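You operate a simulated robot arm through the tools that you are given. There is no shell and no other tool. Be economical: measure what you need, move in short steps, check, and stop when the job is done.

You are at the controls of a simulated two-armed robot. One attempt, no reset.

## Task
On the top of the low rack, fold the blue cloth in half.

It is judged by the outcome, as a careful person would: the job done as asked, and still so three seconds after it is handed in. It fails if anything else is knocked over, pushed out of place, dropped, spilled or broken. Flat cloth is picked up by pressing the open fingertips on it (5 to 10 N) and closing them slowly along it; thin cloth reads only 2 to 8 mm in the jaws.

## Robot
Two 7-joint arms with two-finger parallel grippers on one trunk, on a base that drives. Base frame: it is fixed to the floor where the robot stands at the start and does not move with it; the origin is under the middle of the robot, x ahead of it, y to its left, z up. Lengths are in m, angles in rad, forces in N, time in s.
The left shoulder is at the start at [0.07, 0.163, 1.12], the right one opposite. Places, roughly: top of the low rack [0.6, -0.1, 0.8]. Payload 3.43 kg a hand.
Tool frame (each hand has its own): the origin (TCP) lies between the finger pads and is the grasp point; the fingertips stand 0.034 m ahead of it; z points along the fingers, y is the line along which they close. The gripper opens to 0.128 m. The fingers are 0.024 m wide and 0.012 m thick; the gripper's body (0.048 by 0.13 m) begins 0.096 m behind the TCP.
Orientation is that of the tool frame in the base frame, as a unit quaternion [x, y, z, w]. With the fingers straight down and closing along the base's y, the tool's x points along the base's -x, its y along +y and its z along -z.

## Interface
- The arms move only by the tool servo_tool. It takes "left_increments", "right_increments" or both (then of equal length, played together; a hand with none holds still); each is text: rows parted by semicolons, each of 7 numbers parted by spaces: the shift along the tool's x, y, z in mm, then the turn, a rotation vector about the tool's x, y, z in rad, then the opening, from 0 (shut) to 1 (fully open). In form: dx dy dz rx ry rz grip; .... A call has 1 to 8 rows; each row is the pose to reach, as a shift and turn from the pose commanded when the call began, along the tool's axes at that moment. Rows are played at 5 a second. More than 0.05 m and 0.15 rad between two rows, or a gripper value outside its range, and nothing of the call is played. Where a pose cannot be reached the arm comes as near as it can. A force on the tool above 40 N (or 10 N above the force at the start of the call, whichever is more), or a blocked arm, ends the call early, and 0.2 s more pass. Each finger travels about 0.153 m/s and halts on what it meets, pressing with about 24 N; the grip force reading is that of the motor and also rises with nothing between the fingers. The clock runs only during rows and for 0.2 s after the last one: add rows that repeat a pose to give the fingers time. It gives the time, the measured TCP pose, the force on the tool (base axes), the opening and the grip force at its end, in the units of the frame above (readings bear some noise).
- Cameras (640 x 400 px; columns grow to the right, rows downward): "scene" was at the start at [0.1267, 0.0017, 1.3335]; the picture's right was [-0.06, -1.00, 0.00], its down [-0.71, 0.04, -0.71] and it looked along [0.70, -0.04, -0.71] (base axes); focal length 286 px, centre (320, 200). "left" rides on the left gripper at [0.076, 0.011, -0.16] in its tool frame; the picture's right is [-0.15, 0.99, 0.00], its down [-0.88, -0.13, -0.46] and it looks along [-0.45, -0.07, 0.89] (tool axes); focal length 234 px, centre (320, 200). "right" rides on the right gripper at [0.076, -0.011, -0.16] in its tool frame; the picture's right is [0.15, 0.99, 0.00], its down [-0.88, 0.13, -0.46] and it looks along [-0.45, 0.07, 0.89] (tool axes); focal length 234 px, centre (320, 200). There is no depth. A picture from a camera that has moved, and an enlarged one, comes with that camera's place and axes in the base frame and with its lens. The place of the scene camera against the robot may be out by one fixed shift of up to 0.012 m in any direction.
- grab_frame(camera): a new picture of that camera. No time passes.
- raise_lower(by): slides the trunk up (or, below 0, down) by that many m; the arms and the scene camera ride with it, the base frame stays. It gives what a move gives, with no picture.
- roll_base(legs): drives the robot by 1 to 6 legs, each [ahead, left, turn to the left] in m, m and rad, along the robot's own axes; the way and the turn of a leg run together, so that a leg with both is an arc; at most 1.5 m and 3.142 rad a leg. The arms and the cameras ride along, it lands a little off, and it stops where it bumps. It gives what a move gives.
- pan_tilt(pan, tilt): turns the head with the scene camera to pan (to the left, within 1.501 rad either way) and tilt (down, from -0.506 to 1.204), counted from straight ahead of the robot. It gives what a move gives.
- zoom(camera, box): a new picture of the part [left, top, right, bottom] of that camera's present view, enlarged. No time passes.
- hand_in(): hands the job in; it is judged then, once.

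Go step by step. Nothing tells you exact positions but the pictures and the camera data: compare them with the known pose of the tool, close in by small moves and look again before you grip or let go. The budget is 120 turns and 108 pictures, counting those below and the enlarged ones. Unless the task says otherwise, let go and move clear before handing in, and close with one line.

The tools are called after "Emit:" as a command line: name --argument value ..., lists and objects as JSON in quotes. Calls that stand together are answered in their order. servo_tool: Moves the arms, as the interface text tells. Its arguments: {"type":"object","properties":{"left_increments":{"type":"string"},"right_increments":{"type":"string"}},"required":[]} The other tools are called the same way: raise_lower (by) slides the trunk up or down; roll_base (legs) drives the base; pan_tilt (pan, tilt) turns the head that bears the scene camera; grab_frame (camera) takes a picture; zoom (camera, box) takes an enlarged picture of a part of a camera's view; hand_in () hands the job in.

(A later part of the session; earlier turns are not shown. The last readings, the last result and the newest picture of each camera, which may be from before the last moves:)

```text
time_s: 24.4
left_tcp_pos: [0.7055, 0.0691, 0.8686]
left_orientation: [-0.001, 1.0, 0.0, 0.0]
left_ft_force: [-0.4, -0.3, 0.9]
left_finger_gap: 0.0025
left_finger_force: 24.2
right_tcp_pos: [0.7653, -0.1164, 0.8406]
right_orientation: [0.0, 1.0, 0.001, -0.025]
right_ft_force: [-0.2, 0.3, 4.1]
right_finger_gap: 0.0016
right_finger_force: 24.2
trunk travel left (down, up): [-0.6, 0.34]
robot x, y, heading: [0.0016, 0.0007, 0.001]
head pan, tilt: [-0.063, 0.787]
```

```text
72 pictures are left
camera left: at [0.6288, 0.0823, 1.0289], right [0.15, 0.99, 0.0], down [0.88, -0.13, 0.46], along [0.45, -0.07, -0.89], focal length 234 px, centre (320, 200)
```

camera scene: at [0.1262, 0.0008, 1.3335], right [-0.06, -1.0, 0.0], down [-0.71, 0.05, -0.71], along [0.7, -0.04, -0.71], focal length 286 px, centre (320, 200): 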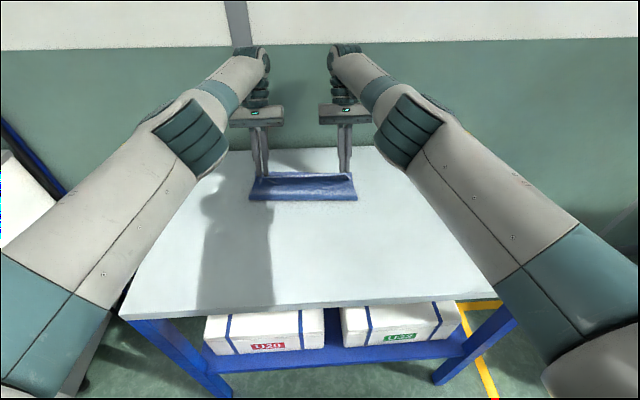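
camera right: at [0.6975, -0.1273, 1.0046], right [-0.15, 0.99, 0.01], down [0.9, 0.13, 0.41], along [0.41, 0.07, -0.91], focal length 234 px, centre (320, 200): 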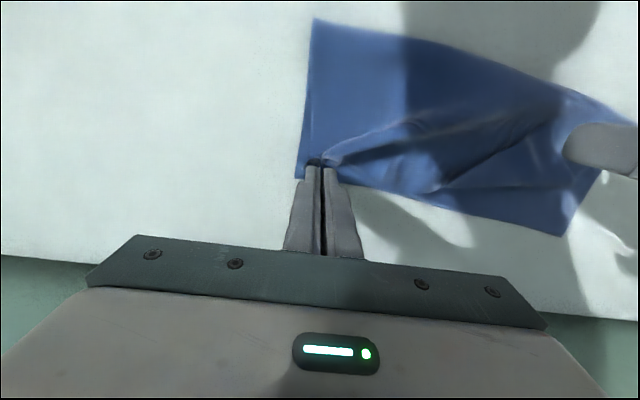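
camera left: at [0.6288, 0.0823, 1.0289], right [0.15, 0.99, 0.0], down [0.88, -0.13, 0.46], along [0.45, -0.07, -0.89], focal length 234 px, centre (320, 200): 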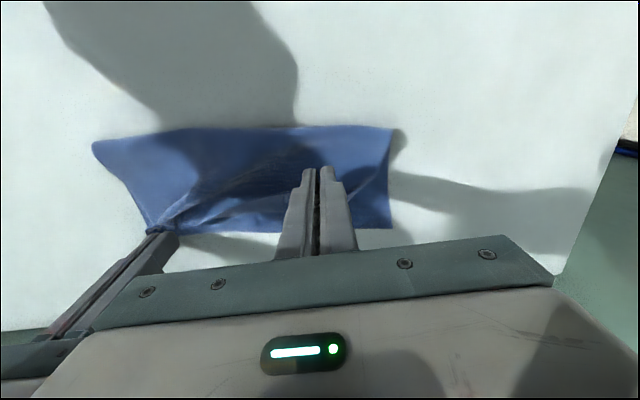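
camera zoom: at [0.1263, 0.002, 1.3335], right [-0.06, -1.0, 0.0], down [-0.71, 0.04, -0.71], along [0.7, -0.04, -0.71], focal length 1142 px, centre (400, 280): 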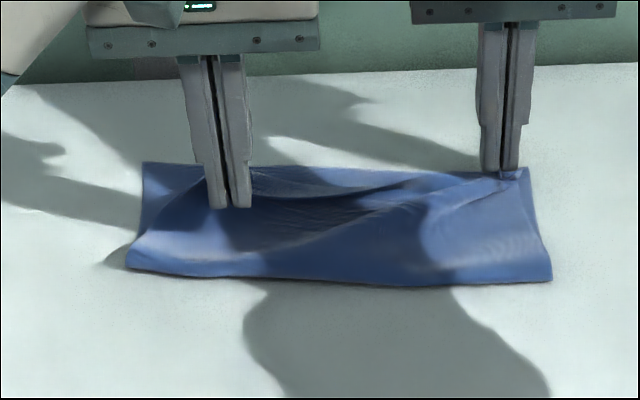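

Only the flap is held. I'll carry it out to the far-left corner.

Emit:
servo_tool --left_increments "-15 10 -10 0 0 0 0;-35 23 -15 0 0 0 0;-55 36 -12 0 0 0 0;-70 46 0 0 0 0 0;-77 51 10 0 0 0 0;-79 53 20 0 0 0 0;-79 53 20 0 0 0 0"

Emit:
zoom --camera "scene" --box '[220, 130, 380, 230]'

Emit:
grab_frame --camera "left"

```text
time_s: 26.0
left_tcp_pos: [0.7863, 0.1203, 0.8487]
left_orientation: [0.001, 1.0, -0.001, 0.0]
left_ft_force: [-3.1, -18.3, -0.7]
left_finger_gap: 0.0026
left_finger_force: 24.1
right_tcp_pos: [0.7656, -0.1155, 0.841]
right_orientation: [0.0, 1.0, 0.002, -0.024]
right_ft_force: [3.4, 19.1, 0.4]
right_finger_gap: 0.0018
right_finger_force: 24.4
trunk travel left (down, up): [-0.6, 0.34]
robot x, y, heading: [0.0019, 0.004, -0.001]
head pan, tilt: [-0.063, 0.787]
```

```text
4.00 times, centred on (300, 180) of scene
camera zoom: at [0.1265, 0.0017, 1.3335], right [-0.06, -1.0, 0.0], down [-0.71, 0.04, -0.71], along [0.7, -0.04, -0.71], focal length 1142 px, centre (400, 280)
```

zoom: 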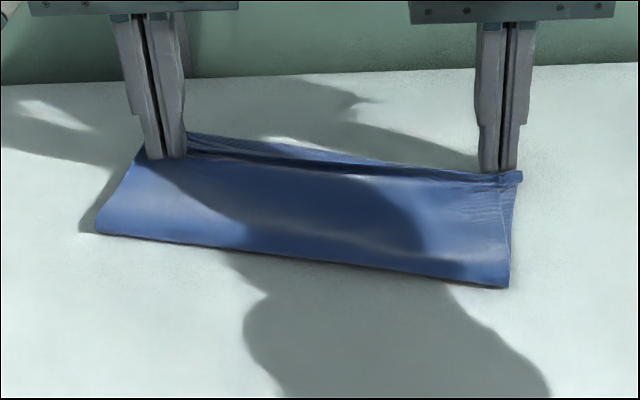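

```text
70 pictures are left
camera left: at [0.7079, 0.1332, 1.0087], right [0.15, 0.99, 0.0], down [0.88, -0.13, 0.46], along [0.45, -0.07, -0.89], focal length 234 px, centre (320, 200)
```

left: 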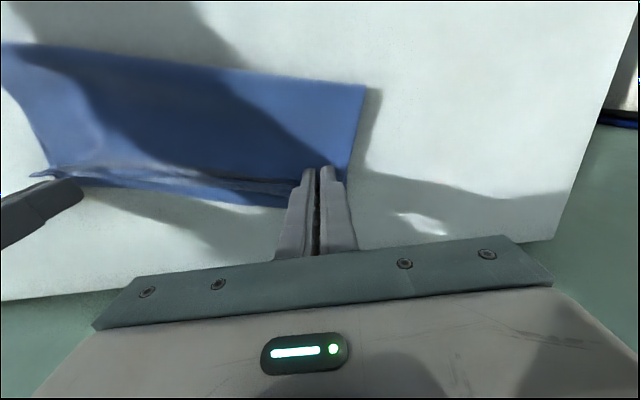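

That overtensioned the hem (19 N) and turned the cloth a bit. I'll relax inward, move the left corner further forward over the lower layer's corner (about 0.82, 0.124) and lower it.

Emit:
servo_tool --left_increments "0 -8 0 0 0 0 0;-7 -12 0 0 0 0 0;-15 -12 2 0 0 0 0;-20 -12 4 0 0 0 0;-22 -12 7 0 0 0 0;-22 -12 7 0 0 0 0"

Emit:
zoom --camera "scene" --box '[220, 130, 380, 230]'

Emit:
grab_frame --camera "left"

Emit:
grab_frame --camera "right"

```text
time_s: 27.4
left_tcp_pos: [0.8085, 0.1073, 0.8403]
left_orientation: [0.0, 1.0, 0.0, 0.001]
left_ft_force: [-4.6, -11.4, 0.0]
left_finger_gap: 0.0024
left_finger_force: 24.2
right_tcp_pos: [0.7665, -0.1166, 0.8412]
right_orientation: [0.0, 1.0, 0.0, -0.025]
right_ft_force: [4.1, 12.0, 0.0]
right_finger_gap: 0.0016
right_finger_force: 24.1
trunk travel left (down, up): [-0.6, 0.34]
robot x, y, heading: [0.0015, 0.0025, -0.003]
head pan, tilt: [-0.063, 0.787]
```

```text
4.00 times, centred on (300, 180) of scene
camera zoom: at [0.1266, 0.0018, 1.3335], right [-0.06, -1.0, 0.0], down [-0.71, 0.04, -0.71], along [0.7, -0.04, -0.71], focal length 1142 px, centre (400, 280)
```

zoom: 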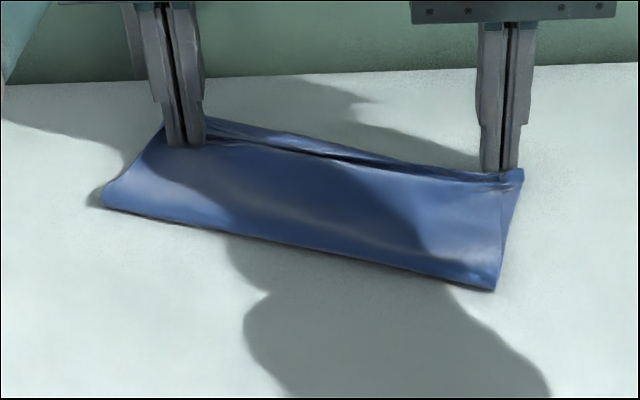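

```text
68 pictures are left
camera left: at [0.7312, 0.1214, 1.0021], right [0.15, 0.99, 0.0], down [0.88, -0.13, 0.46], along [0.45, -0.07, -0.89], focal length 234 px, centre (320, 200)
```

left: 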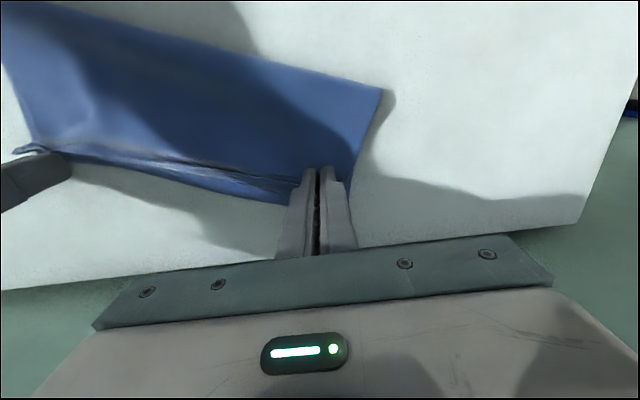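

```text
67 pictures are left
camera right: at [0.6979, -0.127, 1.0044], right [-0.15, 0.99, 0.01], down [0.9, 0.13, 0.41], along [0.41, 0.07, -0.91], focal length 234 px, centre (320, 200)
```

right: 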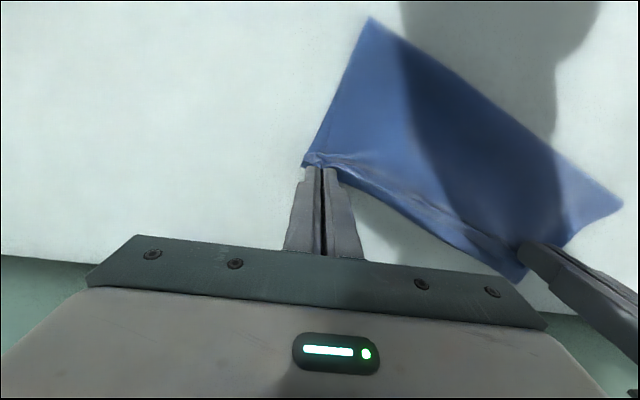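

The fold looks good apart from some tension and a narrow strip of the lower layer showing at the far edge. I'll release the right hand, lift it off and look.

Emit:
servo_tool --right_increments "0 3 0 0 0 0 0;0 3 0 0 0 0 0.05;0 3 0 0 0 0 0.12;0 3 -10 0 0 0 0.15;0 3 -35 0 0 0 0.15;0 -30 -70 0 0 0 0.15;0 -70 -80 0 0 0 0.15;0 -70 -80 0 0 0 0.15"

Emit:
zoom --camera "scene" --box '[220, 130, 380, 230]'

Emit:
grab_frame --camera "right"

```text
time_s: 29.2
left_tcp_pos: [0.8082, 0.111, 0.8414]
left_orientation: [-0.002, 1.0, 0.001, -0.001]
left_ft_force: [-0.4, -0.5, 0.1]
left_finger_gap: 0.0022
left_finger_force: 23.7
right_tcp_pos: [0.7698, -0.187, 0.922]
right_orientation: [0.0, 1.0, 0.0, -0.025]
right_ft_force: [-0.1, -0.2, 0.0]
right_finger_gap: 0.0193
right_finger_force: 0.0
trunk travel left (down, up): [-0.6, 0.34]
robot x, y, heading: [0.0008, 0.0006, -0.002]
head pan, tilt: [-0.063, 0.787]
```

```text
4.00 times, centred on (300, 180) of scene
camera zoom: at [0.1267, 0.0025, 1.3335], right [-0.06, -1.0, 0.0], down [-0.71, 0.04, -0.71], along [0.7, -0.04, -0.71], focal length 1142 px, centre (400, 280)
```

zoom: 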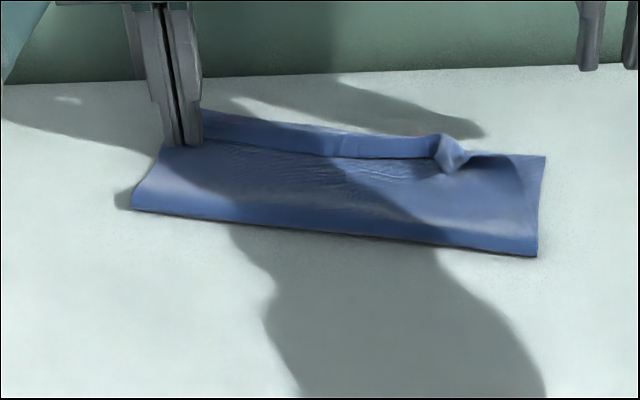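

```text
65 pictures are left
camera right: at [0.7023, -0.1968, 1.0847], right [-0.15, 0.99, 0.01], down [0.9, 0.13, 0.41], along [0.41, 0.06, -0.91], focal length 234 px, centre (320, 200)
```

right: 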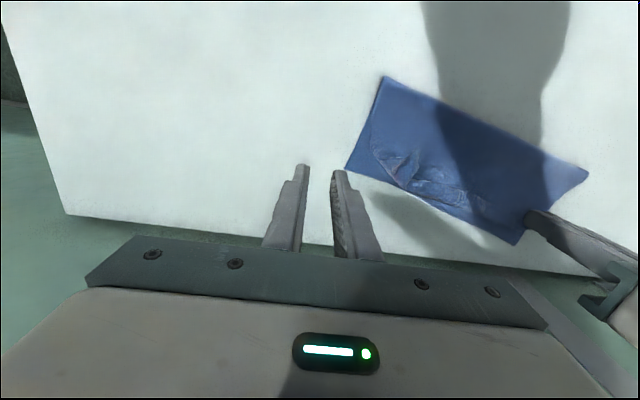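

On release the right corner sprang inward and the hem curled. I'll release the left too, so everything is relaxed, and study it.

Emit:
servo_tool --left_increments "0 -4 0 0 0 0 0;0 -4 0 0 0 0 0.06;0 -4 0 0 0 0 0.14;0 -4 -10 0 0 0 0.15;0 -4 -35 0 0 0 0.15;0 30 -70 0 0 0 0.15;10 75 -80 0 0 0 0.15;10 75 -80 0 0 0 0.15"

Emit:
zoom --camera "scene" --box '[236, 140, 364, 220]'

Emit:
zoom --camera "left" --box '[0, 60, 320, 260]'

Emit:
zoom --camera "right" --box '[320, 60, 640, 260]'

```text
time_s: 31.0
left_tcp_pos: [0.7933, 0.1808, 0.9227]
left_orientation: [-0.001, 1.0, 0.001, 0.001]
left_ft_force: [0.2, 0.0, -0.6]
left_finger_gap: 0.0191
left_finger_force: 0.0
right_tcp_pos: [0.7702, -0.1884, 0.9209]
right_orientation: [0.0, 1.0, 0.001, -0.025]
right_ft_force: [0.1, -0.4, -0.4]
right_finger_gap: 0.0193
right_finger_force: 0.1
trunk travel left (down, up): [-0.6, 0.34]
robot x, y, heading: [-0.0, -0.0031, -0.0]
head pan, tilt: [-0.063, 0.787]
```

```text
5.00 times, centred on (300, 180) of scene
camera zoom: at [0.1269, 0.0001, 1.3334], right [-0.06, -1.0, 0.0], down [-0.71, 0.05, -0.71], along [0.7, -0.04, -0.71], focal length 1428 px, centre (420, 300)
```

zoom: 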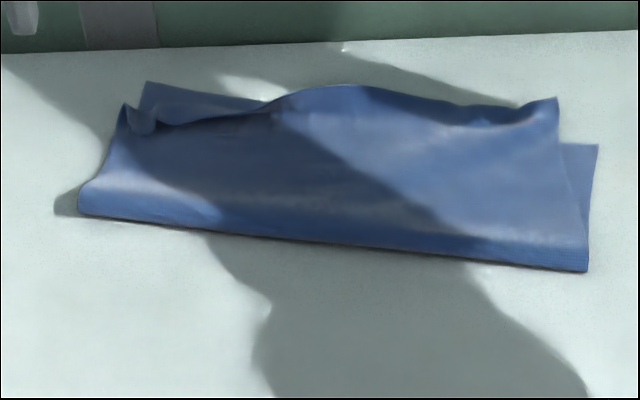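

```text
2.00 times, centred on (160, 160) of left
camera zoom: at [0.7161, 0.1925, 1.0831], right [0.15, 0.99, 0.0], down [0.88, -0.13, 0.45], along [0.45, -0.07, -0.89], focal length 468 px, centre (640, 280)
```

zoom: 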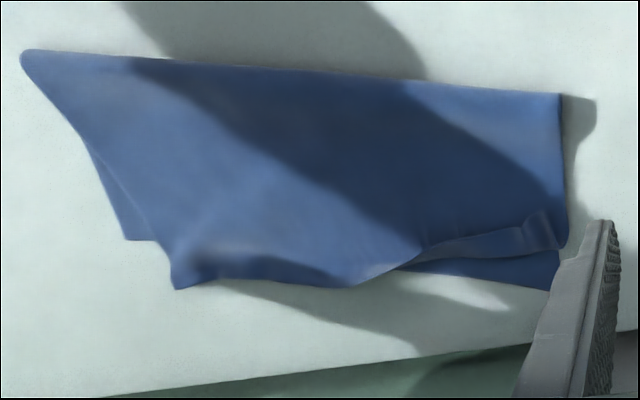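

```text
2.00 times, centred on (480, 160) of right
camera zoom: at [0.7024, -0.1984, 1.0838], right [-0.15, 0.99, 0.01], down [0.9, 0.13, 0.41], along [0.41, 0.07, -0.91], focal length 468 px, centre (0, 280)
```

zoom: 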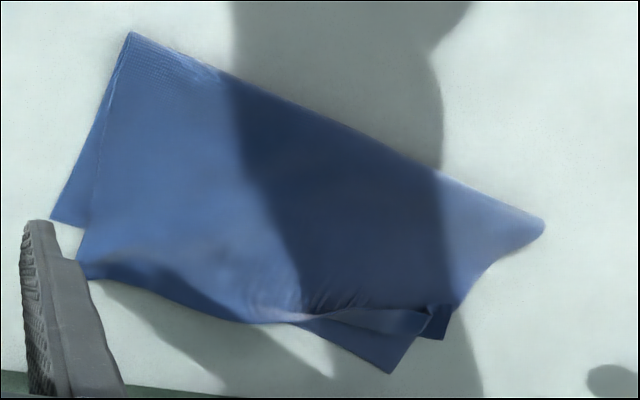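

Now relaxed, the top layer is only skewed. Its right corner (about 0.812, −0.122) overshoots the lower corner (about 0.779, −0.147), and its left corner is curled back from (0.857, 0.123). I'll fix the right corner first by hovering over it.

Emit:
servo_tool --right_increments "-10 30 10 0 0 0 0.14;-20 60 25 0 -0.03 0 0.14;-30 80 45 0 -0.05 0 0.14;-33.5 88 62 0 -0.05 0 0.14;-33.5 88 62 0 -0.05 0 0.14"

Emit:
zoom --camera "right" --box '[240, 110, 400, 210]'

Emit:
zoom --camera "scene" --box '[236, 140, 364, 220]'

```text
time_s: 32.2
left_tcp_pos: [0.7928, 0.1815, 0.9223]
left_orientation: [0.0, 1.0, 0.0, 0.0]
left_ft_force: [-0.7, 0.3, -0.4]
left_finger_gap: 0.0191
left_finger_force: 0.0
right_tcp_pos: [0.7992, -0.0983, 0.8591]
right_orientation: [0.0, 1.0, 0.0, 0.0]
right_ft_force: [-0.5, -0.6, 0.1]
right_finger_gap: 0.018
right_finger_force: 0.0
trunk travel left (down, up): [-0.6, 0.34]
robot x, y, heading: [0.0003, 0.0003, -0.003]
head pan, tilt: [-0.063, 0.787]
```

```text
4.00 times, centred on (320, 160) of right
camera zoom: at [0.724, -0.1093, 1.0178], right [-0.15, 0.99, 0.0], down [0.88, 0.13, 0.46], along [0.45, 0.07, -0.89], focal length 937 px, centre (320, 360)
```

zoom: 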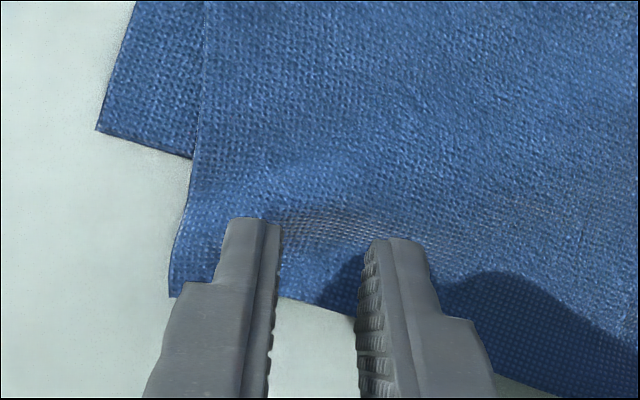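

```text
5.00 times, centred on (300, 180) of scene
camera zoom: at [0.1265, 0.0017, 1.3335], right [-0.06, -1.0, 0.0], down [-0.71, 0.04, -0.71], along [0.7, -0.04, -0.71], focal length 1428 px, centre (420, 300)
```

zoom: 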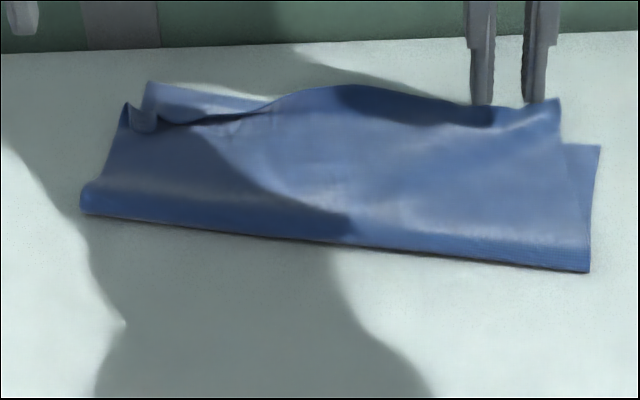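

There's a natural ridge in the hem right by the corner. I'll shift 8 mm outward, go down onto it and read the force.

Emit:
servo_tool --right_increments "-3 -8 8 0 0 0 0.16;-3 -8 16 0 0 0 0.16;-3 -8 22 0 0 0 0.16;-3 -8 24 0 0 0 0.16;-3 -8 24.5 0 0 0 0.16;-3 -8 24.5 0 0 0 0.16"

Emit:
zoom --camera "right" --box '[240, 110, 400, 210]'

```text
time_s: 33.6
left_tcp_pos: [0.7937, 0.1819, 0.922]
left_orientation: [0.0, 1.0, 0.0, 0.0]
left_ft_force: [0.5, 0.4, 0.5]
left_finger_gap: 0.0191
left_finger_force: 0.0
right_tcp_pos: [0.8015, -0.1056, 0.8362]
right_orientation: [0.001, 1.0, 0.0, 0.001]
right_ft_force: [-0.6, 1.0, 7.8]
right_finger_gap: 0.0209
right_finger_force: 0.2
trunk travel left (down, up): [-0.6, 0.34]
robot x, y, heading: [-0.0, -0.0, -0.005]
head pan, tilt: [-0.063, 0.787]
```

```text
4.00 times, centred on (320, 160) of right
camera zoom: at [0.7266, -0.1165, 0.9951], right [-0.15, 0.99, 0.0], down [0.88, 0.13, 0.46], along [0.45, 0.07, -0.89], focal length 937 px, centre (320, 360)
```

zoom: 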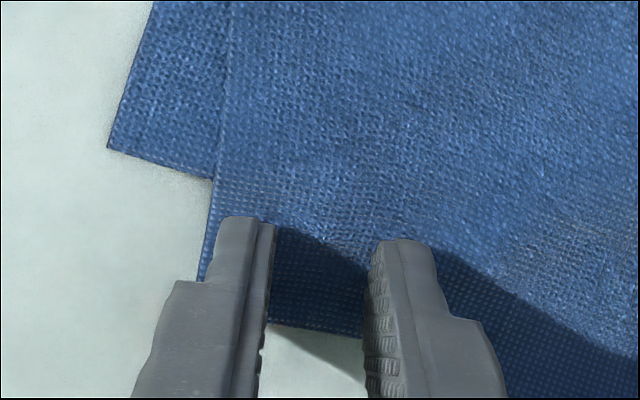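

Contact is 7.8 N with both fingers on the corner. I'll close slowly.

Emit:
servo_tool --right_increments "0 0 0.3 0 0 0 0.14;0 0 0.3 0 0 0 0.12;0 0 0.3 0 0 0 0.1;0 0 0.3 0 0 0 0.08;0 0 0.3 0 0 0 0.06;0 0 0.3 0 0 0 0.03;0 0 0.3 0 0 0 0;0 0 0.3 0 0 0 0"

```text
time_s: 35.4
left_tcp_pos: [0.7913, 0.1816, 0.9238]
left_orientation: [0.0, 1.0, 0.0, 0.0]
left_ft_force: [0.9, -0.3, 0.2]
left_finger_gap: 0.0191
left_finger_force: 0.0
right_tcp_pos: [0.8027, -0.1054, 0.8349]
right_orientation: [-0.001, 1.0, 0.0, 0.003]
right_ft_force: [1.3, 1.8, 17.4]
right_finger_gap: 0.0024
right_finger_force: 23.3
trunk travel left (down, up): [-0.6, 0.34]
robot x, y, heading: [0.0009, 0.0048, -0.002]
head pan, tilt: [-0.063, 0.787]
```

It's pinched (2.4 mm). I'll lift slightly and carry it back by about (−33, −25) mm, staying off the table while I check.

Emit:
servo_tool --right_increments "0 0 -10 0 0 0 0;0 0 -20 0 0 0 0;10 -8 -22 0 0 0 0;20 -16 -22 0 0 0 0;30 -24 -20 0 0 0 0;33 -25 -14 0 0 0 0;33 -25 -14 0 0 0 0"

Emit:
zoom --camera "right" --box '[200, 60, 520, 260]'

Emit:
zoom --camera "scene" --box '[236, 140, 364, 220]'

```text
time_s: 37.0
left_tcp_pos: [0.7932, 0.1806, 0.9221]
left_orientation: [-0.001, 1.0, 0.0, 0.0]
left_ft_force: [0.0, -0.8, 1.1]
left_finger_gap: 0.0191
left_finger_force: 0.0
right_tcp_pos: [0.7705, -0.1313, 0.8484]
right_orientation: [-0.001, 1.0, 0.0, 0.0]
right_ft_force: [-1.4, 0.6, 0.1]
right_finger_gap: 0.0023
right_finger_force: 24.0
trunk travel left (down, up): [-0.6, 0.34]
robot x, y, heading: [0.0017, -0.0017, 0.002]
head pan, tilt: [-0.063, 0.787]
```

```text
2.00 times, centred on (360, 160) of right
camera zoom: at [0.6942, -0.1425, 1.0076], right [-0.15, 0.99, 0.0], down [0.88, 0.13, 0.46], along [0.45, 0.07, -0.89], focal length 468 px, centre (240, 280)
```

zoom: 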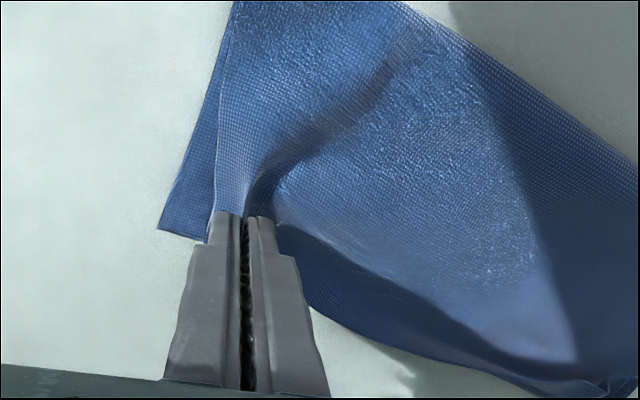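

```text
5.00 times, centred on (300, 180) of scene
camera zoom: at [0.1266, 0.0017, 1.3335], right [-0.06, -1.0, 0.0], down [-0.71, 0.04, -0.71], along [0.7, -0.04, -0.71], focal length 1428 px, centre (420, 300)
```

zoom: 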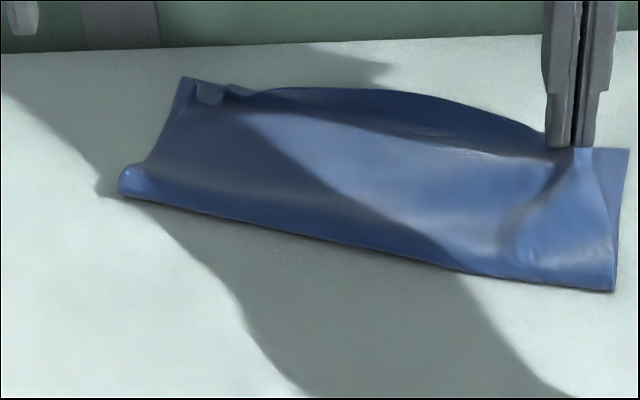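

It's nearly aligned. The corner needs about 12 mm more to the right, then I can lower and release it.

Emit:
servo_tool --right_increments "0 -7 0 0 0 0 0;2 -13 0 0 0 0 0;2 -13 6 0 0 0 0;2 -13 10 0 0 0 0;2 -13 10 0 0 0 0.05;2 -13 10 0 0 0 0.12;2 -13 -8 0 0 0 0.14;2 -13 -30 0 0 0 0.14"

Emit:
servo_tool --right_increments "10 -30 -30 0 0 0 0.14;20 -70 -40 0 0 0 0.14;20 -70 -40 0 0 0 0.14"

Emit:
zoom --camera "right" --box '[320, 60, 640, 260]'

Emit:
zoom --camera "scene" --box '[236, 140, 364, 220]'

Emit:
zoom --camera "left" --box '[0, 60, 320, 260]'

```text
time_s: 38.8
left_tcp_pos: [0.7937, 0.181, 0.9216]
left_orientation: [0.0, 1.0, -0.001, 0.0]
left_ft_force: [-0.3, -0.4, 0.2]
left_finger_gap: 0.0193
left_finger_force: 0.1
right_tcp_pos: [0.7668, -0.145, 0.8764]
right_orientation: [0.0, 1.0, 0.0, -0.001]
right_ft_force: [-0.3, 0.2, 0.0]
right_finger_gap: 0.018
right_finger_force: 0.0
trunk travel left (down, up): [-0.6, 0.34]
robot x, y, heading: [-0.0012, -0.0014, -0.0]
head pan, tilt: [-0.063, 0.787]
```

```text
time_s: 39.6
left_tcp_pos: [0.7941, 0.1819, 0.9231]
left_orientation: [-0.001, 1.0, 0.0, 0.0]
left_ft_force: [-1.0, 0.9, -0.1]
left_finger_gap: 0.0193
left_finger_force: 0.1
right_tcp_pos: [0.748, -0.2132, 0.9189]
right_orientation: [0.0, 1.0, 0.0, 0.0]
right_ft_force: [1.1, 0.5, 0.1]
right_finger_gap: 0.0178
right_finger_force: 0.1
trunk travel left (down, up): [-0.6, 0.34]
robot x, y, heading: [0.0008, -0.0001, 0.001]
head pan, tilt: [-0.063, 0.787]
```

```text
2.00 times, centred on (480, 160) of right
camera zoom: at [0.6722, -0.2242, 1.079], right [-0.15, 0.99, 0.0], down [0.88, 0.13, 0.46], along [0.45, 0.07, -0.89], focal length 468 px, centre (0, 280)
```

zoom: 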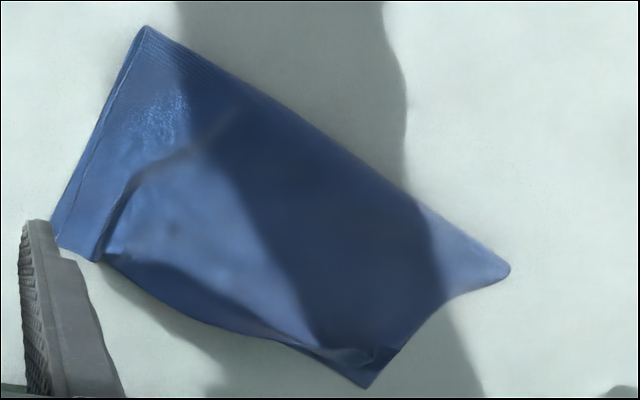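

```text
5.00 times, centred on (300, 180) of scene
camera zoom: at [0.127, 0.0028, 1.3334], right [-0.06, -1.0, 0.0], down [-0.71, 0.04, -0.71], along [0.7, -0.04, -0.71], focal length 1428 px, centre (420, 300)
```

zoom: 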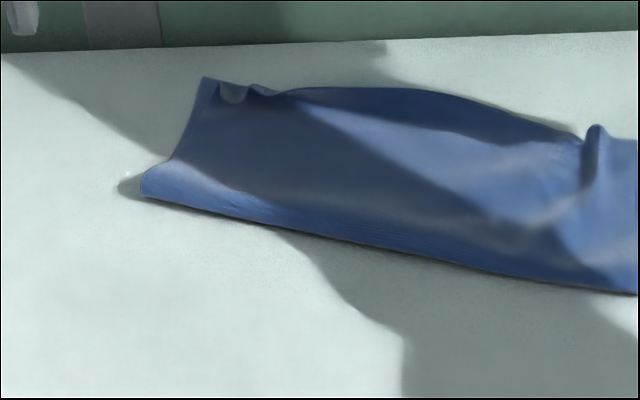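

```text
2.00 times, centred on (160, 160) of left
camera zoom: at [0.7162, 0.1951, 1.0825], right [0.15, 0.99, 0.0], down [0.88, -0.13, 0.46], along [0.45, -0.07, -0.89], focal length 468 px, centre (640, 280)
```

zoom: 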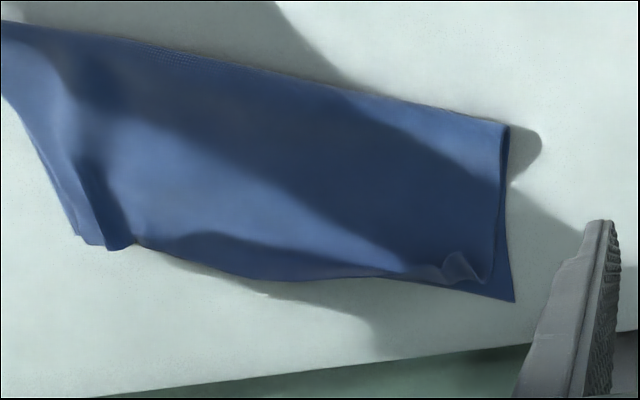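

Emit:
zoom --camera "scene" --box '[316, 150, 396, 200]'

Emit:
zoom --camera "scene" --box '[256, 140, 336, 190]'

Emit:
zoom --camera "left" --box '[170, 130, 282, 200]'

```text
8.00 times, centred on (356, 175) of scene
camera zoom: at [0.127, 0.0028, 1.3334], right [-0.06, -1.0, 0.0], down [-0.71, 0.04, -0.71], along [0.7, -0.04, -0.71], focal length 2285 px, centre (32, 400)
```

zoom: 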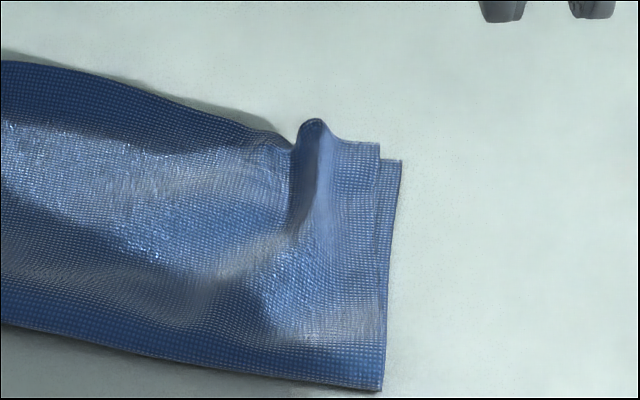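

```text
8.00 times, centred on (296, 165) of scene
camera zoom: at [0.127, 0.0028, 1.3334], right [-0.06, -1.0, 0.0], down [-0.71, 0.04, -0.71], along [0.7, -0.04, -0.71], focal length 2285 px, centre (512, 480)
```

zoom: 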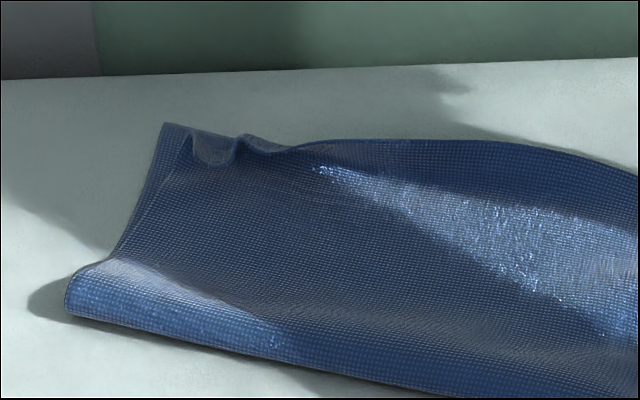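

```text
5.71 times, centred on (226, 165) of left
camera zoom: at [0.7162, 0.1951, 1.0825], right [0.15, 0.99, 0.0], down [0.88, -0.13, 0.46], along [0.45, -0.07, -0.89], focal length 1338 px, centre (857, 400)
```

zoom: 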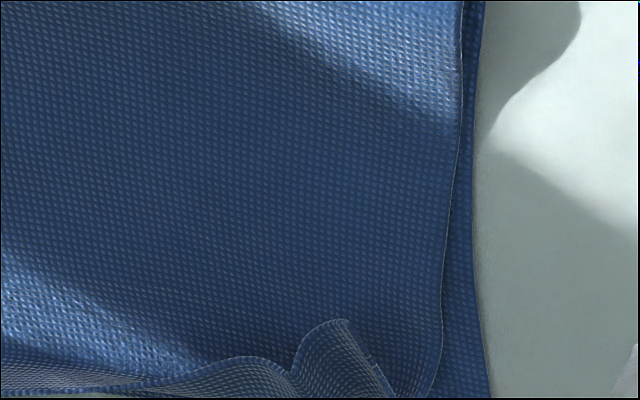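

The fold is now aligned to within about 1 cm. What's left is a small curled tip at the far-left corner (about 0.82, 0.077) and a pinch ridge on the right. I'll hover the left jaws over the curl to unroll it.

Emit:
servo_tool --left_increments "-8 -35 0 0 0 0 0.3;-16 -70 10 0 0 0 0.3;-24 -100 25 0 0 0 0.3;-27 -103 45 0 0 0 0.3;-27 -103 55 0 0 0 0.3;-27 -103 55 0 0 0 0.3"

Emit:
zoom --camera "left" --box '[240, 110, 400, 210]'

Emit:
zoom --camera "scene" --box '[256, 140, 336, 190]'

```text
time_s: 41.0
left_tcp_pos: [0.821, 0.0814, 0.869]
left_orientation: [0.0, 1.0, 0.001, 0.001]
left_ft_force: [0.0, 0.0, 0.2]
left_finger_gap: 0.0383
left_finger_force: 0.0
right_tcp_pos: [0.7488, -0.2141, 0.9181]
right_orientation: [0.0, 1.0, 0.0, 0.0]
right_ft_force: [0.3, 0.4, 0.4]
right_finger_gap: 0.0179
right_finger_force: 0.1
trunk travel left (down, up): [-0.6, 0.34]
robot x, y, heading: [-0.0002, 0.0002, 0.005]
head pan, tilt: [-0.063, 0.787]
```

```text
4.00 times, centred on (320, 160) of left
camera zoom: at [0.744, 0.0939, 1.0283], right [0.15, 0.99, 0.0], down [0.88, -0.13, 0.46], along [0.45, -0.07, -0.89], focal length 937 px, centre (320, 360)
```

zoom: 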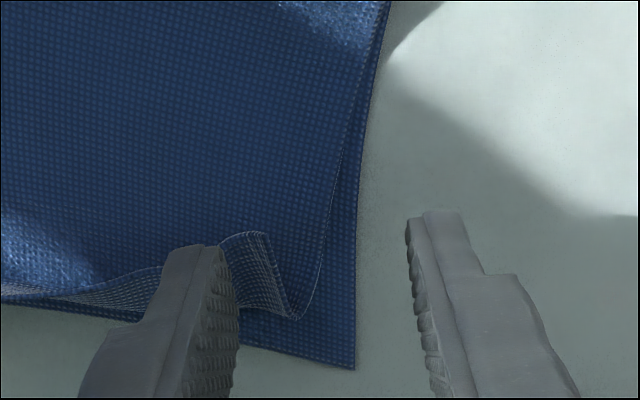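

```text
8.00 times, centred on (296, 165) of scene
camera zoom: at [0.1266, 0.0016, 1.3335], right [-0.06, -1.0, 0.0], down [-0.71, 0.04, -0.71], along [0.7, -0.04, -0.71], focal length 2285 px, centre (512, 480)
```

zoom: 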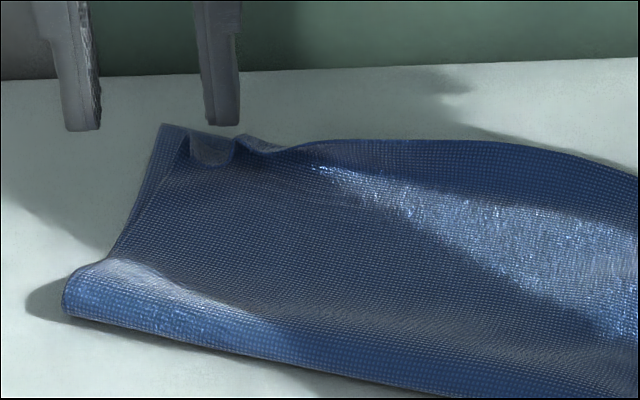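

Emit:
servo_tool --left_increments "-4 -14 8 0 0 0 0.24;-5 -14 16 0 0 0 0.24;-5 -14 24 0 0 0 0.24;-5 -14 28 0 0 0 0.24;-5 -14 28 0 0 0 0.24"

Emit:
zoom --camera "left" --box '[240, 110, 400, 210]'

```text
time_s: 42.2
left_tcp_pos: [0.817, 0.0699, 0.8385]
left_orientation: [0.0, 1.0, 0.0, -0.001]
left_ft_force: [-0.1, 0.3, 0.4]
left_finger_gap: 0.0309
left_finger_force: 0.2
left hand out of reach, approached as far as the arm can: row 1, 2, 3, 4, 5
right_tcp_pos: [0.7476, -0.2142, 0.9193]
right_orientation: [0.0, 1.0, -0.001, 0.0]
right_ft_force: [-0.3, 0.3, -0.3]
right_finger_gap: 0.0178
right_finger_force: 0.1
trunk travel left (down, up): [-0.6, 0.34]
robot x, y, heading: [-0.0016, -0.0, 0.0]
head pan, tilt: [-0.063, 0.787]
```

```text
4.00 times, centred on (320, 160) of left
camera zoom: at [0.7407, 0.0829, 0.999], right [0.15, 0.99, 0.0], down [0.88, -0.13, 0.46], along [0.45, -0.07, -0.89], focal length 937 px, centre (320, 360)
```

zoom: 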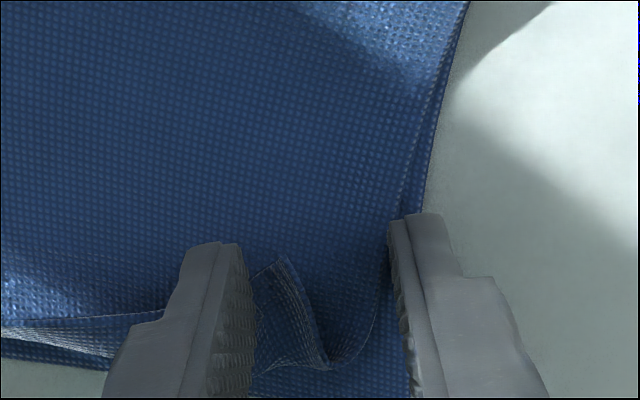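

The arm is at its reach limit, but the curl lies between the fingers. I'll close on it, and later tilt the fingers forward to gain reach.

Emit:
servo_tool --left_increments "0 -2 -1 0 0 0 0.2;0 -2 -1 0 0 0 0.16;0 -2 -1 0 0 0 0.12;0 -2 -1 0 0 0 0.08;0 -2 -1 0 0 0 0.04;0 -2 -1 0 0 0 0;0 -2 -1 0 0 0 0"

Emit:
zoom --camera "left" --box '[240, 110, 400, 210]'

```text
time_s: 43.8
left_tcp_pos: [0.8175, 0.0677, 0.8413]
left_orientation: [0.0, 1.0, 0.0, 0.0]
left_ft_force: [0.0, -0.4, 0.4]
left_finger_gap: 0.0017
left_finger_force: 24.5
right_tcp_pos: [0.7481, -0.2142, 0.9197]
right_orientation: [0.001, 1.0, 0.0, 0.0]
right_ft_force: [0.1, 0.6, -0.7]
right_finger_gap: 0.0178
right_finger_force: 0.1
trunk travel left (down, up): [-0.6, 0.34]
robot x, y, heading: [-0.0037, -0.0028, -0.001]
head pan, tilt: [-0.063, 0.787]
```

```text
4.00 times, centred on (320, 160) of left
camera zoom: at [0.7402, 0.0808, 1.0004], right [0.15, 0.99, 0.0], down [0.88, -0.13, 0.46], along [0.45, -0.07, -0.89], focal length 937 px, centre (320, 360)
```

zoom: 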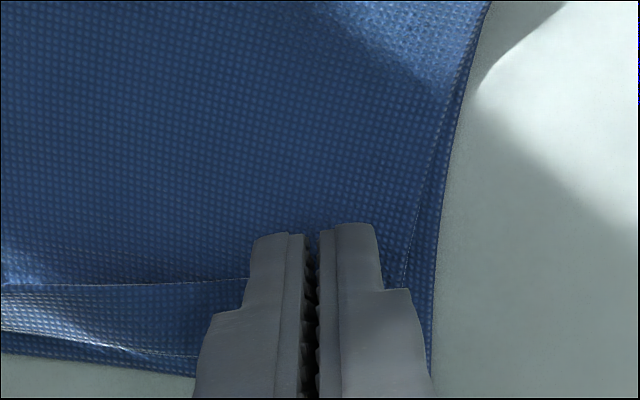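

It holds the curl (1.7 mm). I'll lift, tilt forward and carry it over to the true corner.

Emit:
servo_tool --left_increments "3.5 0 -8 0 -0.1 0 0;4 0 -15 0 -0.2 0 0;0 2 -17 0 -0.3 0 0;-7 4 -16 0 -0.4 0 0;-13 6 -11 0 -0.5 0 0;-18 8 -4 0 -0.5 0 0;-18 8 -4 0 -0.5 0 0"

Emit:
zoom --camera "left" --box '[160, 60, 480, 260]'

Emit:
zoom --camera "scene" --box '[256, 130, 384, 210]'

```text
time_s: 44.8
left_tcp_pos: [0.8969, 0.0529, 0.8663]
left_orientation: [-0.001, 0.983, 0.001, 0.186]
left_ft_force: [-22.0, 0.2, 3.9]
left_finger_gap: 0.0018
left_finger_force: 24.5
left hand out of reach, approached as far as the arm can: row 1, 2, 3, 4, 5
right_tcp_pos: [0.7467, -0.2148, 0.9198]
right_orientation: [0.0, 1.0, 0.001, 0.0]
right_ft_force: [1.0, -0.6, -0.5]
right_finger_gap: 0.018
right_finger_force: 0.1
trunk travel left (down, up): [-0.6, 0.34]
robot x, y, heading: [-0.0034, -0.0009, -0.001]
head pan, tilt: [-0.063, 0.787]
stopped in row 5 (left hand): the force on the tool passed its limit (the readings are from after the stop); the commanded pose is now the measured one
```

```text
2.00 times, centred on (320, 160) of left
camera zoom: at [0.7657, 0.0639, 0.9885], right [0.13, 0.99, 0.06], down [0.66, -0.13, 0.74], along [0.74, -0.06, -0.67], focal length 468 px, centre (320, 280)
```

zoom: 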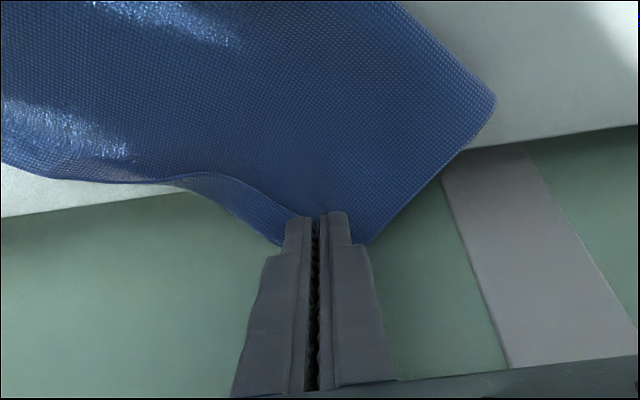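

```text
5.00 times, centred on (320, 170) of scene
camera zoom: at [0.1248, 0.0018, 1.3337], right [-0.06, -1.0, 0.0], down [-0.71, 0.04, -0.71], along [0.71, -0.04, -0.71], focal length 1428 px, centre (320, 350)
```

zoom: 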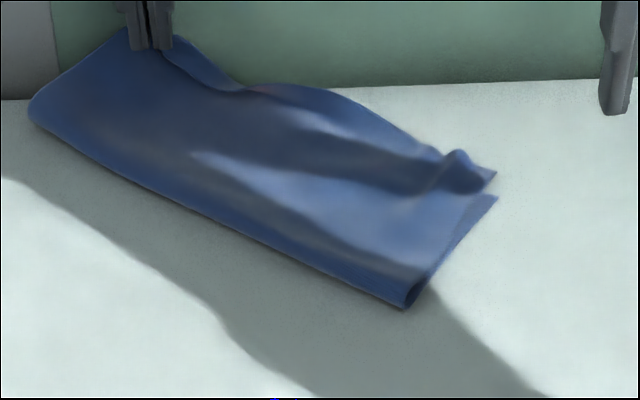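

The arm lurched at its reach limit and dragged the cloth forward. I'll look at the whole scene before moving anything.

Emit:
grab_frame --camera "scene"

Emit:
grab_frame --camera "right"

Emit:
grab_frame --camera "left"

```text
44 pictures are left
camera scene: at [0.1248, 0.0018, 1.3337], right [-0.06, -1.0, 0.0], down [-0.71, 0.04, -0.71], along [0.71, -0.04, -0.71], focal length 286 px, centre (320, 200)
```

scene: 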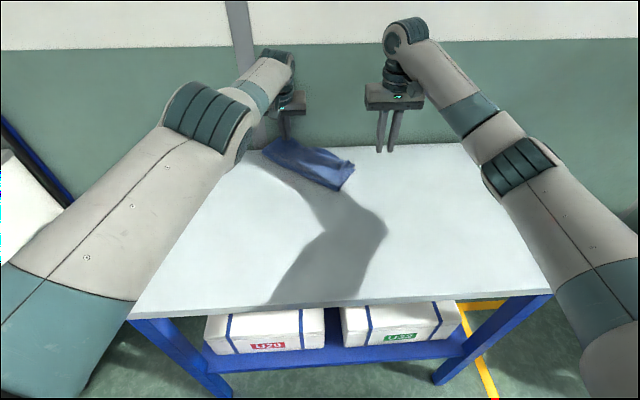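

```text
43 pictures are left
camera right: at [0.6706, -0.2249, 1.0791], right [-0.15, 0.99, 0.0], down [0.88, 0.13, 0.46], along [0.45, 0.07, -0.89], focal length 234 px, centre (320, 200)
```

right: 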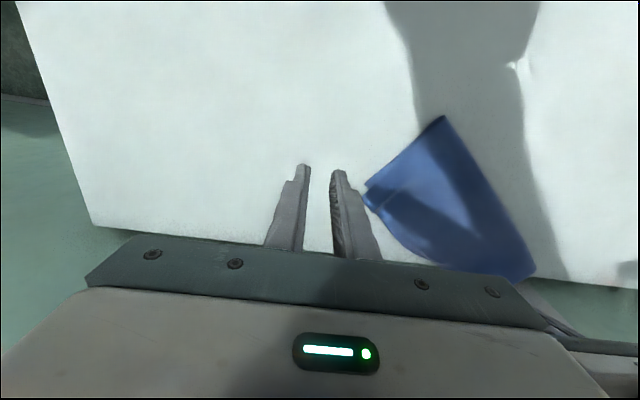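

```text
42 pictures are left
camera left: at [0.7657, 0.0639, 0.9885], right [0.13, 0.99, 0.06], down [0.66, -0.13, 0.74], along [0.74, -0.06, -0.67], focal length 234 px, centre (320, 200)
```

left: 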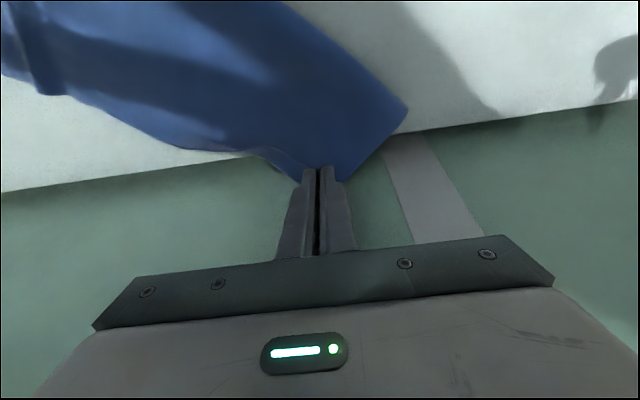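

The cloth is still folded but has swung round, with its left end at the rack's far edge (x≈0.89). I'll bring the left hand back slowly by 55 mm with the corner still held.

Emit:
servo_tool --left_increments "12 0 -8 0 0 0 0;25 0 -14 0 0 0 0;38 0 -20 0 0 0 0;50 0 -25 0 0 0 0;50 0 -25 0 0 0 0"

Emit:
zoom --camera "scene" --box '[240, 110, 400, 210]'

Emit:
grab_frame --camera "left"

```text
time_s: 46.0
left_tcp_pos: [0.8961, 0.0449, 0.8729]
left_orientation: [-0.002, 0.982, 0.001, 0.187]
left_ft_force: [-14.3, 2.0, -1.0]
left_finger_gap: 0.0019
left_finger_force: 24.0
left hand out of reach, approached as far as the arm can: row 1, 2, 3, 4, 5
right_tcp_pos: [0.747, -0.2128, 0.9203]
right_orientation: [0.0, 1.0, -0.001, 0.0]
right_ft_force: [0.1, 1.0, 0.5]
right_finger_gap: 0.0177
right_finger_force: 0.0
trunk travel left (down, up): [-0.6, 0.34]
robot x, y, heading: [-0.0037, 0.0009, -0.0]
head pan, tilt: [-0.063, 0.787]
```

```text
4.00 times, centred on (320, 160) of scene
camera zoom: at [0.125, 0.0021, 1.3337], right [-0.06, -1.0, 0.0], down [-0.71, 0.04, -0.71], along [0.71, -0.04, -0.71], focal length 1142 px, centre (320, 360)
```

zoom: 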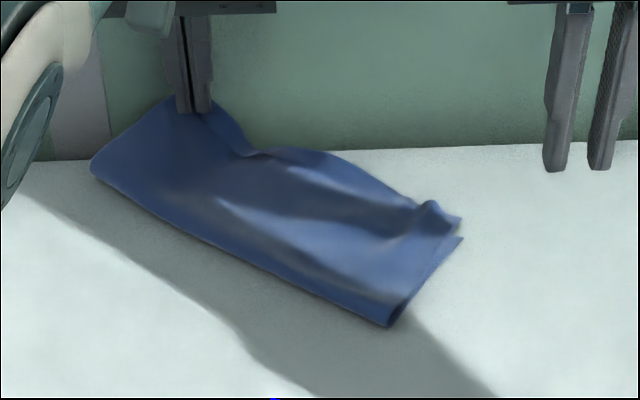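

```text
40 pictures are left
camera left: at [0.7648, 0.0565, 0.994], right [0.13, 0.99, 0.06], down [0.65, -0.13, 0.75], along [0.75, -0.06, -0.66], focal length 234 px, centre (320, 200)
```

left: 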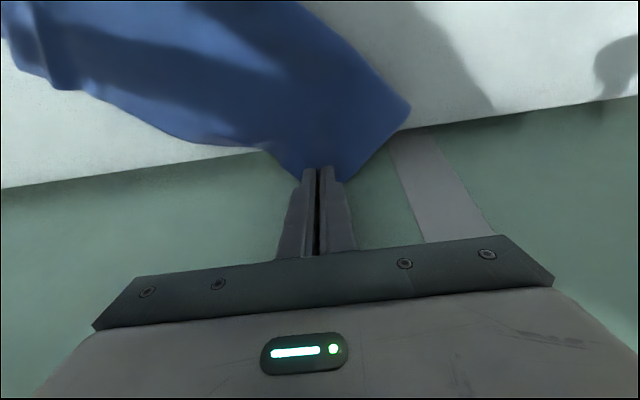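

The left arm is stuck at a joint limit, so its small moves don't take. A safer plan is to grip the right end with the right hand as well and back the base up, moving the cloth as one piece. I'll hover the right hand over the ridge near (0.80, −0.119).

Emit:
servo_tool --right_increments "-12 25 5 0 0 0 0.25;-24 50 15 0 0 0 0.25;-36 75 30 0 0 0 0.25;-48 95 45 0 0 0 0.25;-48 95 52 0 0 0 0.25;-48 95 52 0 0 0 0.25"

Emit:
zoom --camera "right" --box '[200, 85, 440, 235]'

```text
time_s: 47.4
left_tcp_pos: [0.8962, 0.0438, 0.8722]
left_orientation: [-0.001, 0.982, 0.001, 0.188]
left_ft_force: [-11.7, -2.3, 2.3]
left_finger_gap: 0.0017
left_finger_force: 24.3
right_tcp_pos: [0.7921, -0.118, 0.8691]
right_orientation: [0.0, 1.0, 0.001, 0.0]
right_ft_force: [-0.2, -0.6, -0.1]
right_finger_gap: 0.0317
right_finger_force: 0.0
trunk travel left (down, up): [-0.6, 0.34]
robot x, y, heading: [0.0007, 0.001, 0.004]
head pan, tilt: [-0.063, 0.787]
```

```text
2.67 times, centred on (320, 160) of right
camera zoom: at [0.7162, -0.1296, 1.0282], right [-0.15, 0.99, 0.0], down [0.88, 0.13, 0.46], along [0.45, 0.07, -0.89], focal length 624 px, centre (320, 307)
```

zoom: 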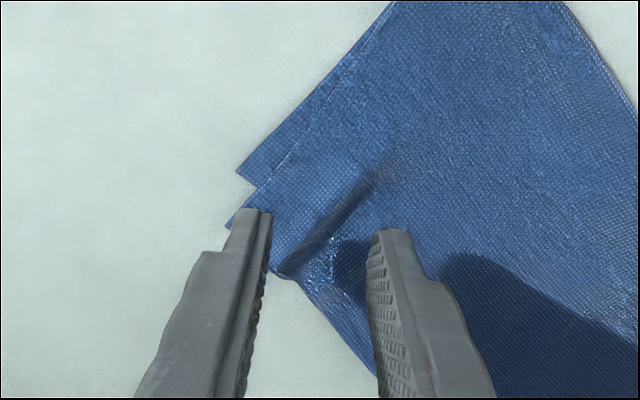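

The jaws are right over the ridge. I'll go down, press lightly and close.

Emit:
servo_tool --right_increments "0 1 12 0 0 0 0.25;0 1 24 0 0 0 0.25;0 1 31 0 0 0 0.25;0 1 31.5 0 0 0 0.2;0 1 31.5 0 0 0 0.14;0 1 31.5 0 0 0 0.08;0 1 31.5 0 0 0 0;0 1 31.5 0 0 0 0"

```text
time_s: 49.2
left_tcp_pos: [0.8952, 0.0441, 0.873]
left_orientation: [-0.001, 0.982, 0.002, 0.187]
left_ft_force: [-10.6, -2.4, 1.7]
left_finger_gap: 0.0018
left_finger_force: 23.8
right_tcp_pos: [0.7944, -0.1186, 0.8388]
right_orientation: [0.0, 1.0, 0.0, -0.001]
right_ft_force: [0.1, 0.0, 0.3]
right_finger_gap: 0.0017
right_finger_force: 23.6
trunk travel left (down, up): [-0.6, 0.34]
robot x, y, heading: [-0.0008, -0.0023, 0.0]
head pan, tilt: [-0.063, 0.787]
```

The right holds the ridge. Now I'll back the base up 8 cm so the whole cloth comes onto the rack.

Emit:
roll_base --legs '[[-0.08, 0, 0]]'

Emit:
grab_frame --camera "scene"

Emit:
grab_frame --camera "left"

```text
time_s: 50.3
left_tcp_pos: [0.8145, 0.0437, 0.8734]
left_orientation: [-0.001, 0.982, 0.002, 0.188]
left_ft_force: [-0.7, -0.1, -0.2]
left_finger_gap: 0.0017
left_finger_force: 24.5
right_tcp_pos: [0.7138, -0.1182, 0.8376]
right_orientation: [0.001, 1.0, 0.0, 0.0]
right_ft_force: [-0.1, 1.2, 2.6]
right_finger_gap: 0.002
right_finger_force: 24.1
trunk travel left (down, up): [-0.6, 0.34]
robot x, y, heading: [-0.0836, 0.0016, 0.0]
head pan, tilt: [-0.063, 0.787]
```

```text
38 pictures are left
camera scene: at [0.0437, 0.0019, 1.3337], right [-0.06, -1.0, 0.0], down [-0.71, 0.04, -0.71], along [0.71, -0.04, -0.71], focal length 286 px, centre (320, 200)
```

scene: 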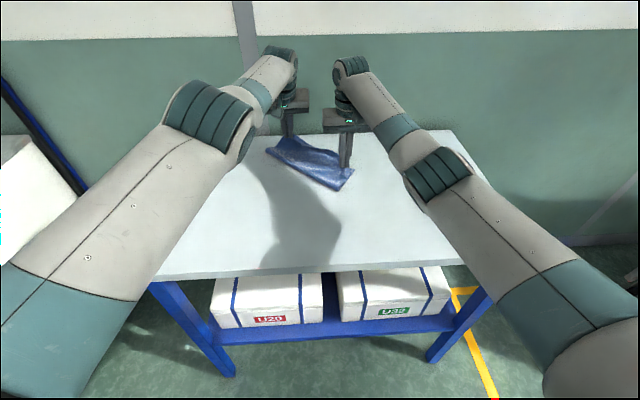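

```text
37 pictures are left
camera left: at [0.6836, 0.0564, 0.9943], right [0.13, 0.99, 0.06], down [0.65, -0.13, 0.75], along [0.75, -0.06, -0.66], focal length 234 px, centre (320, 200)
```

left: 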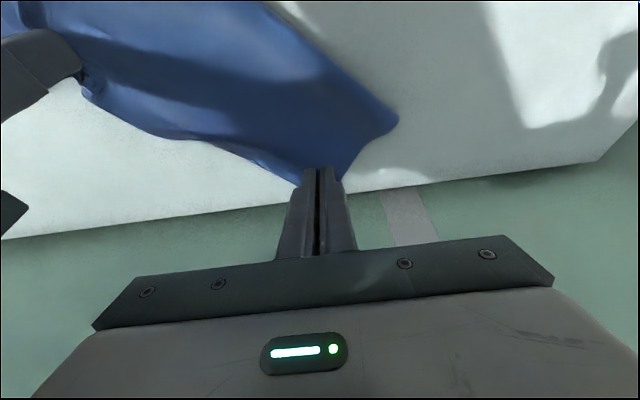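

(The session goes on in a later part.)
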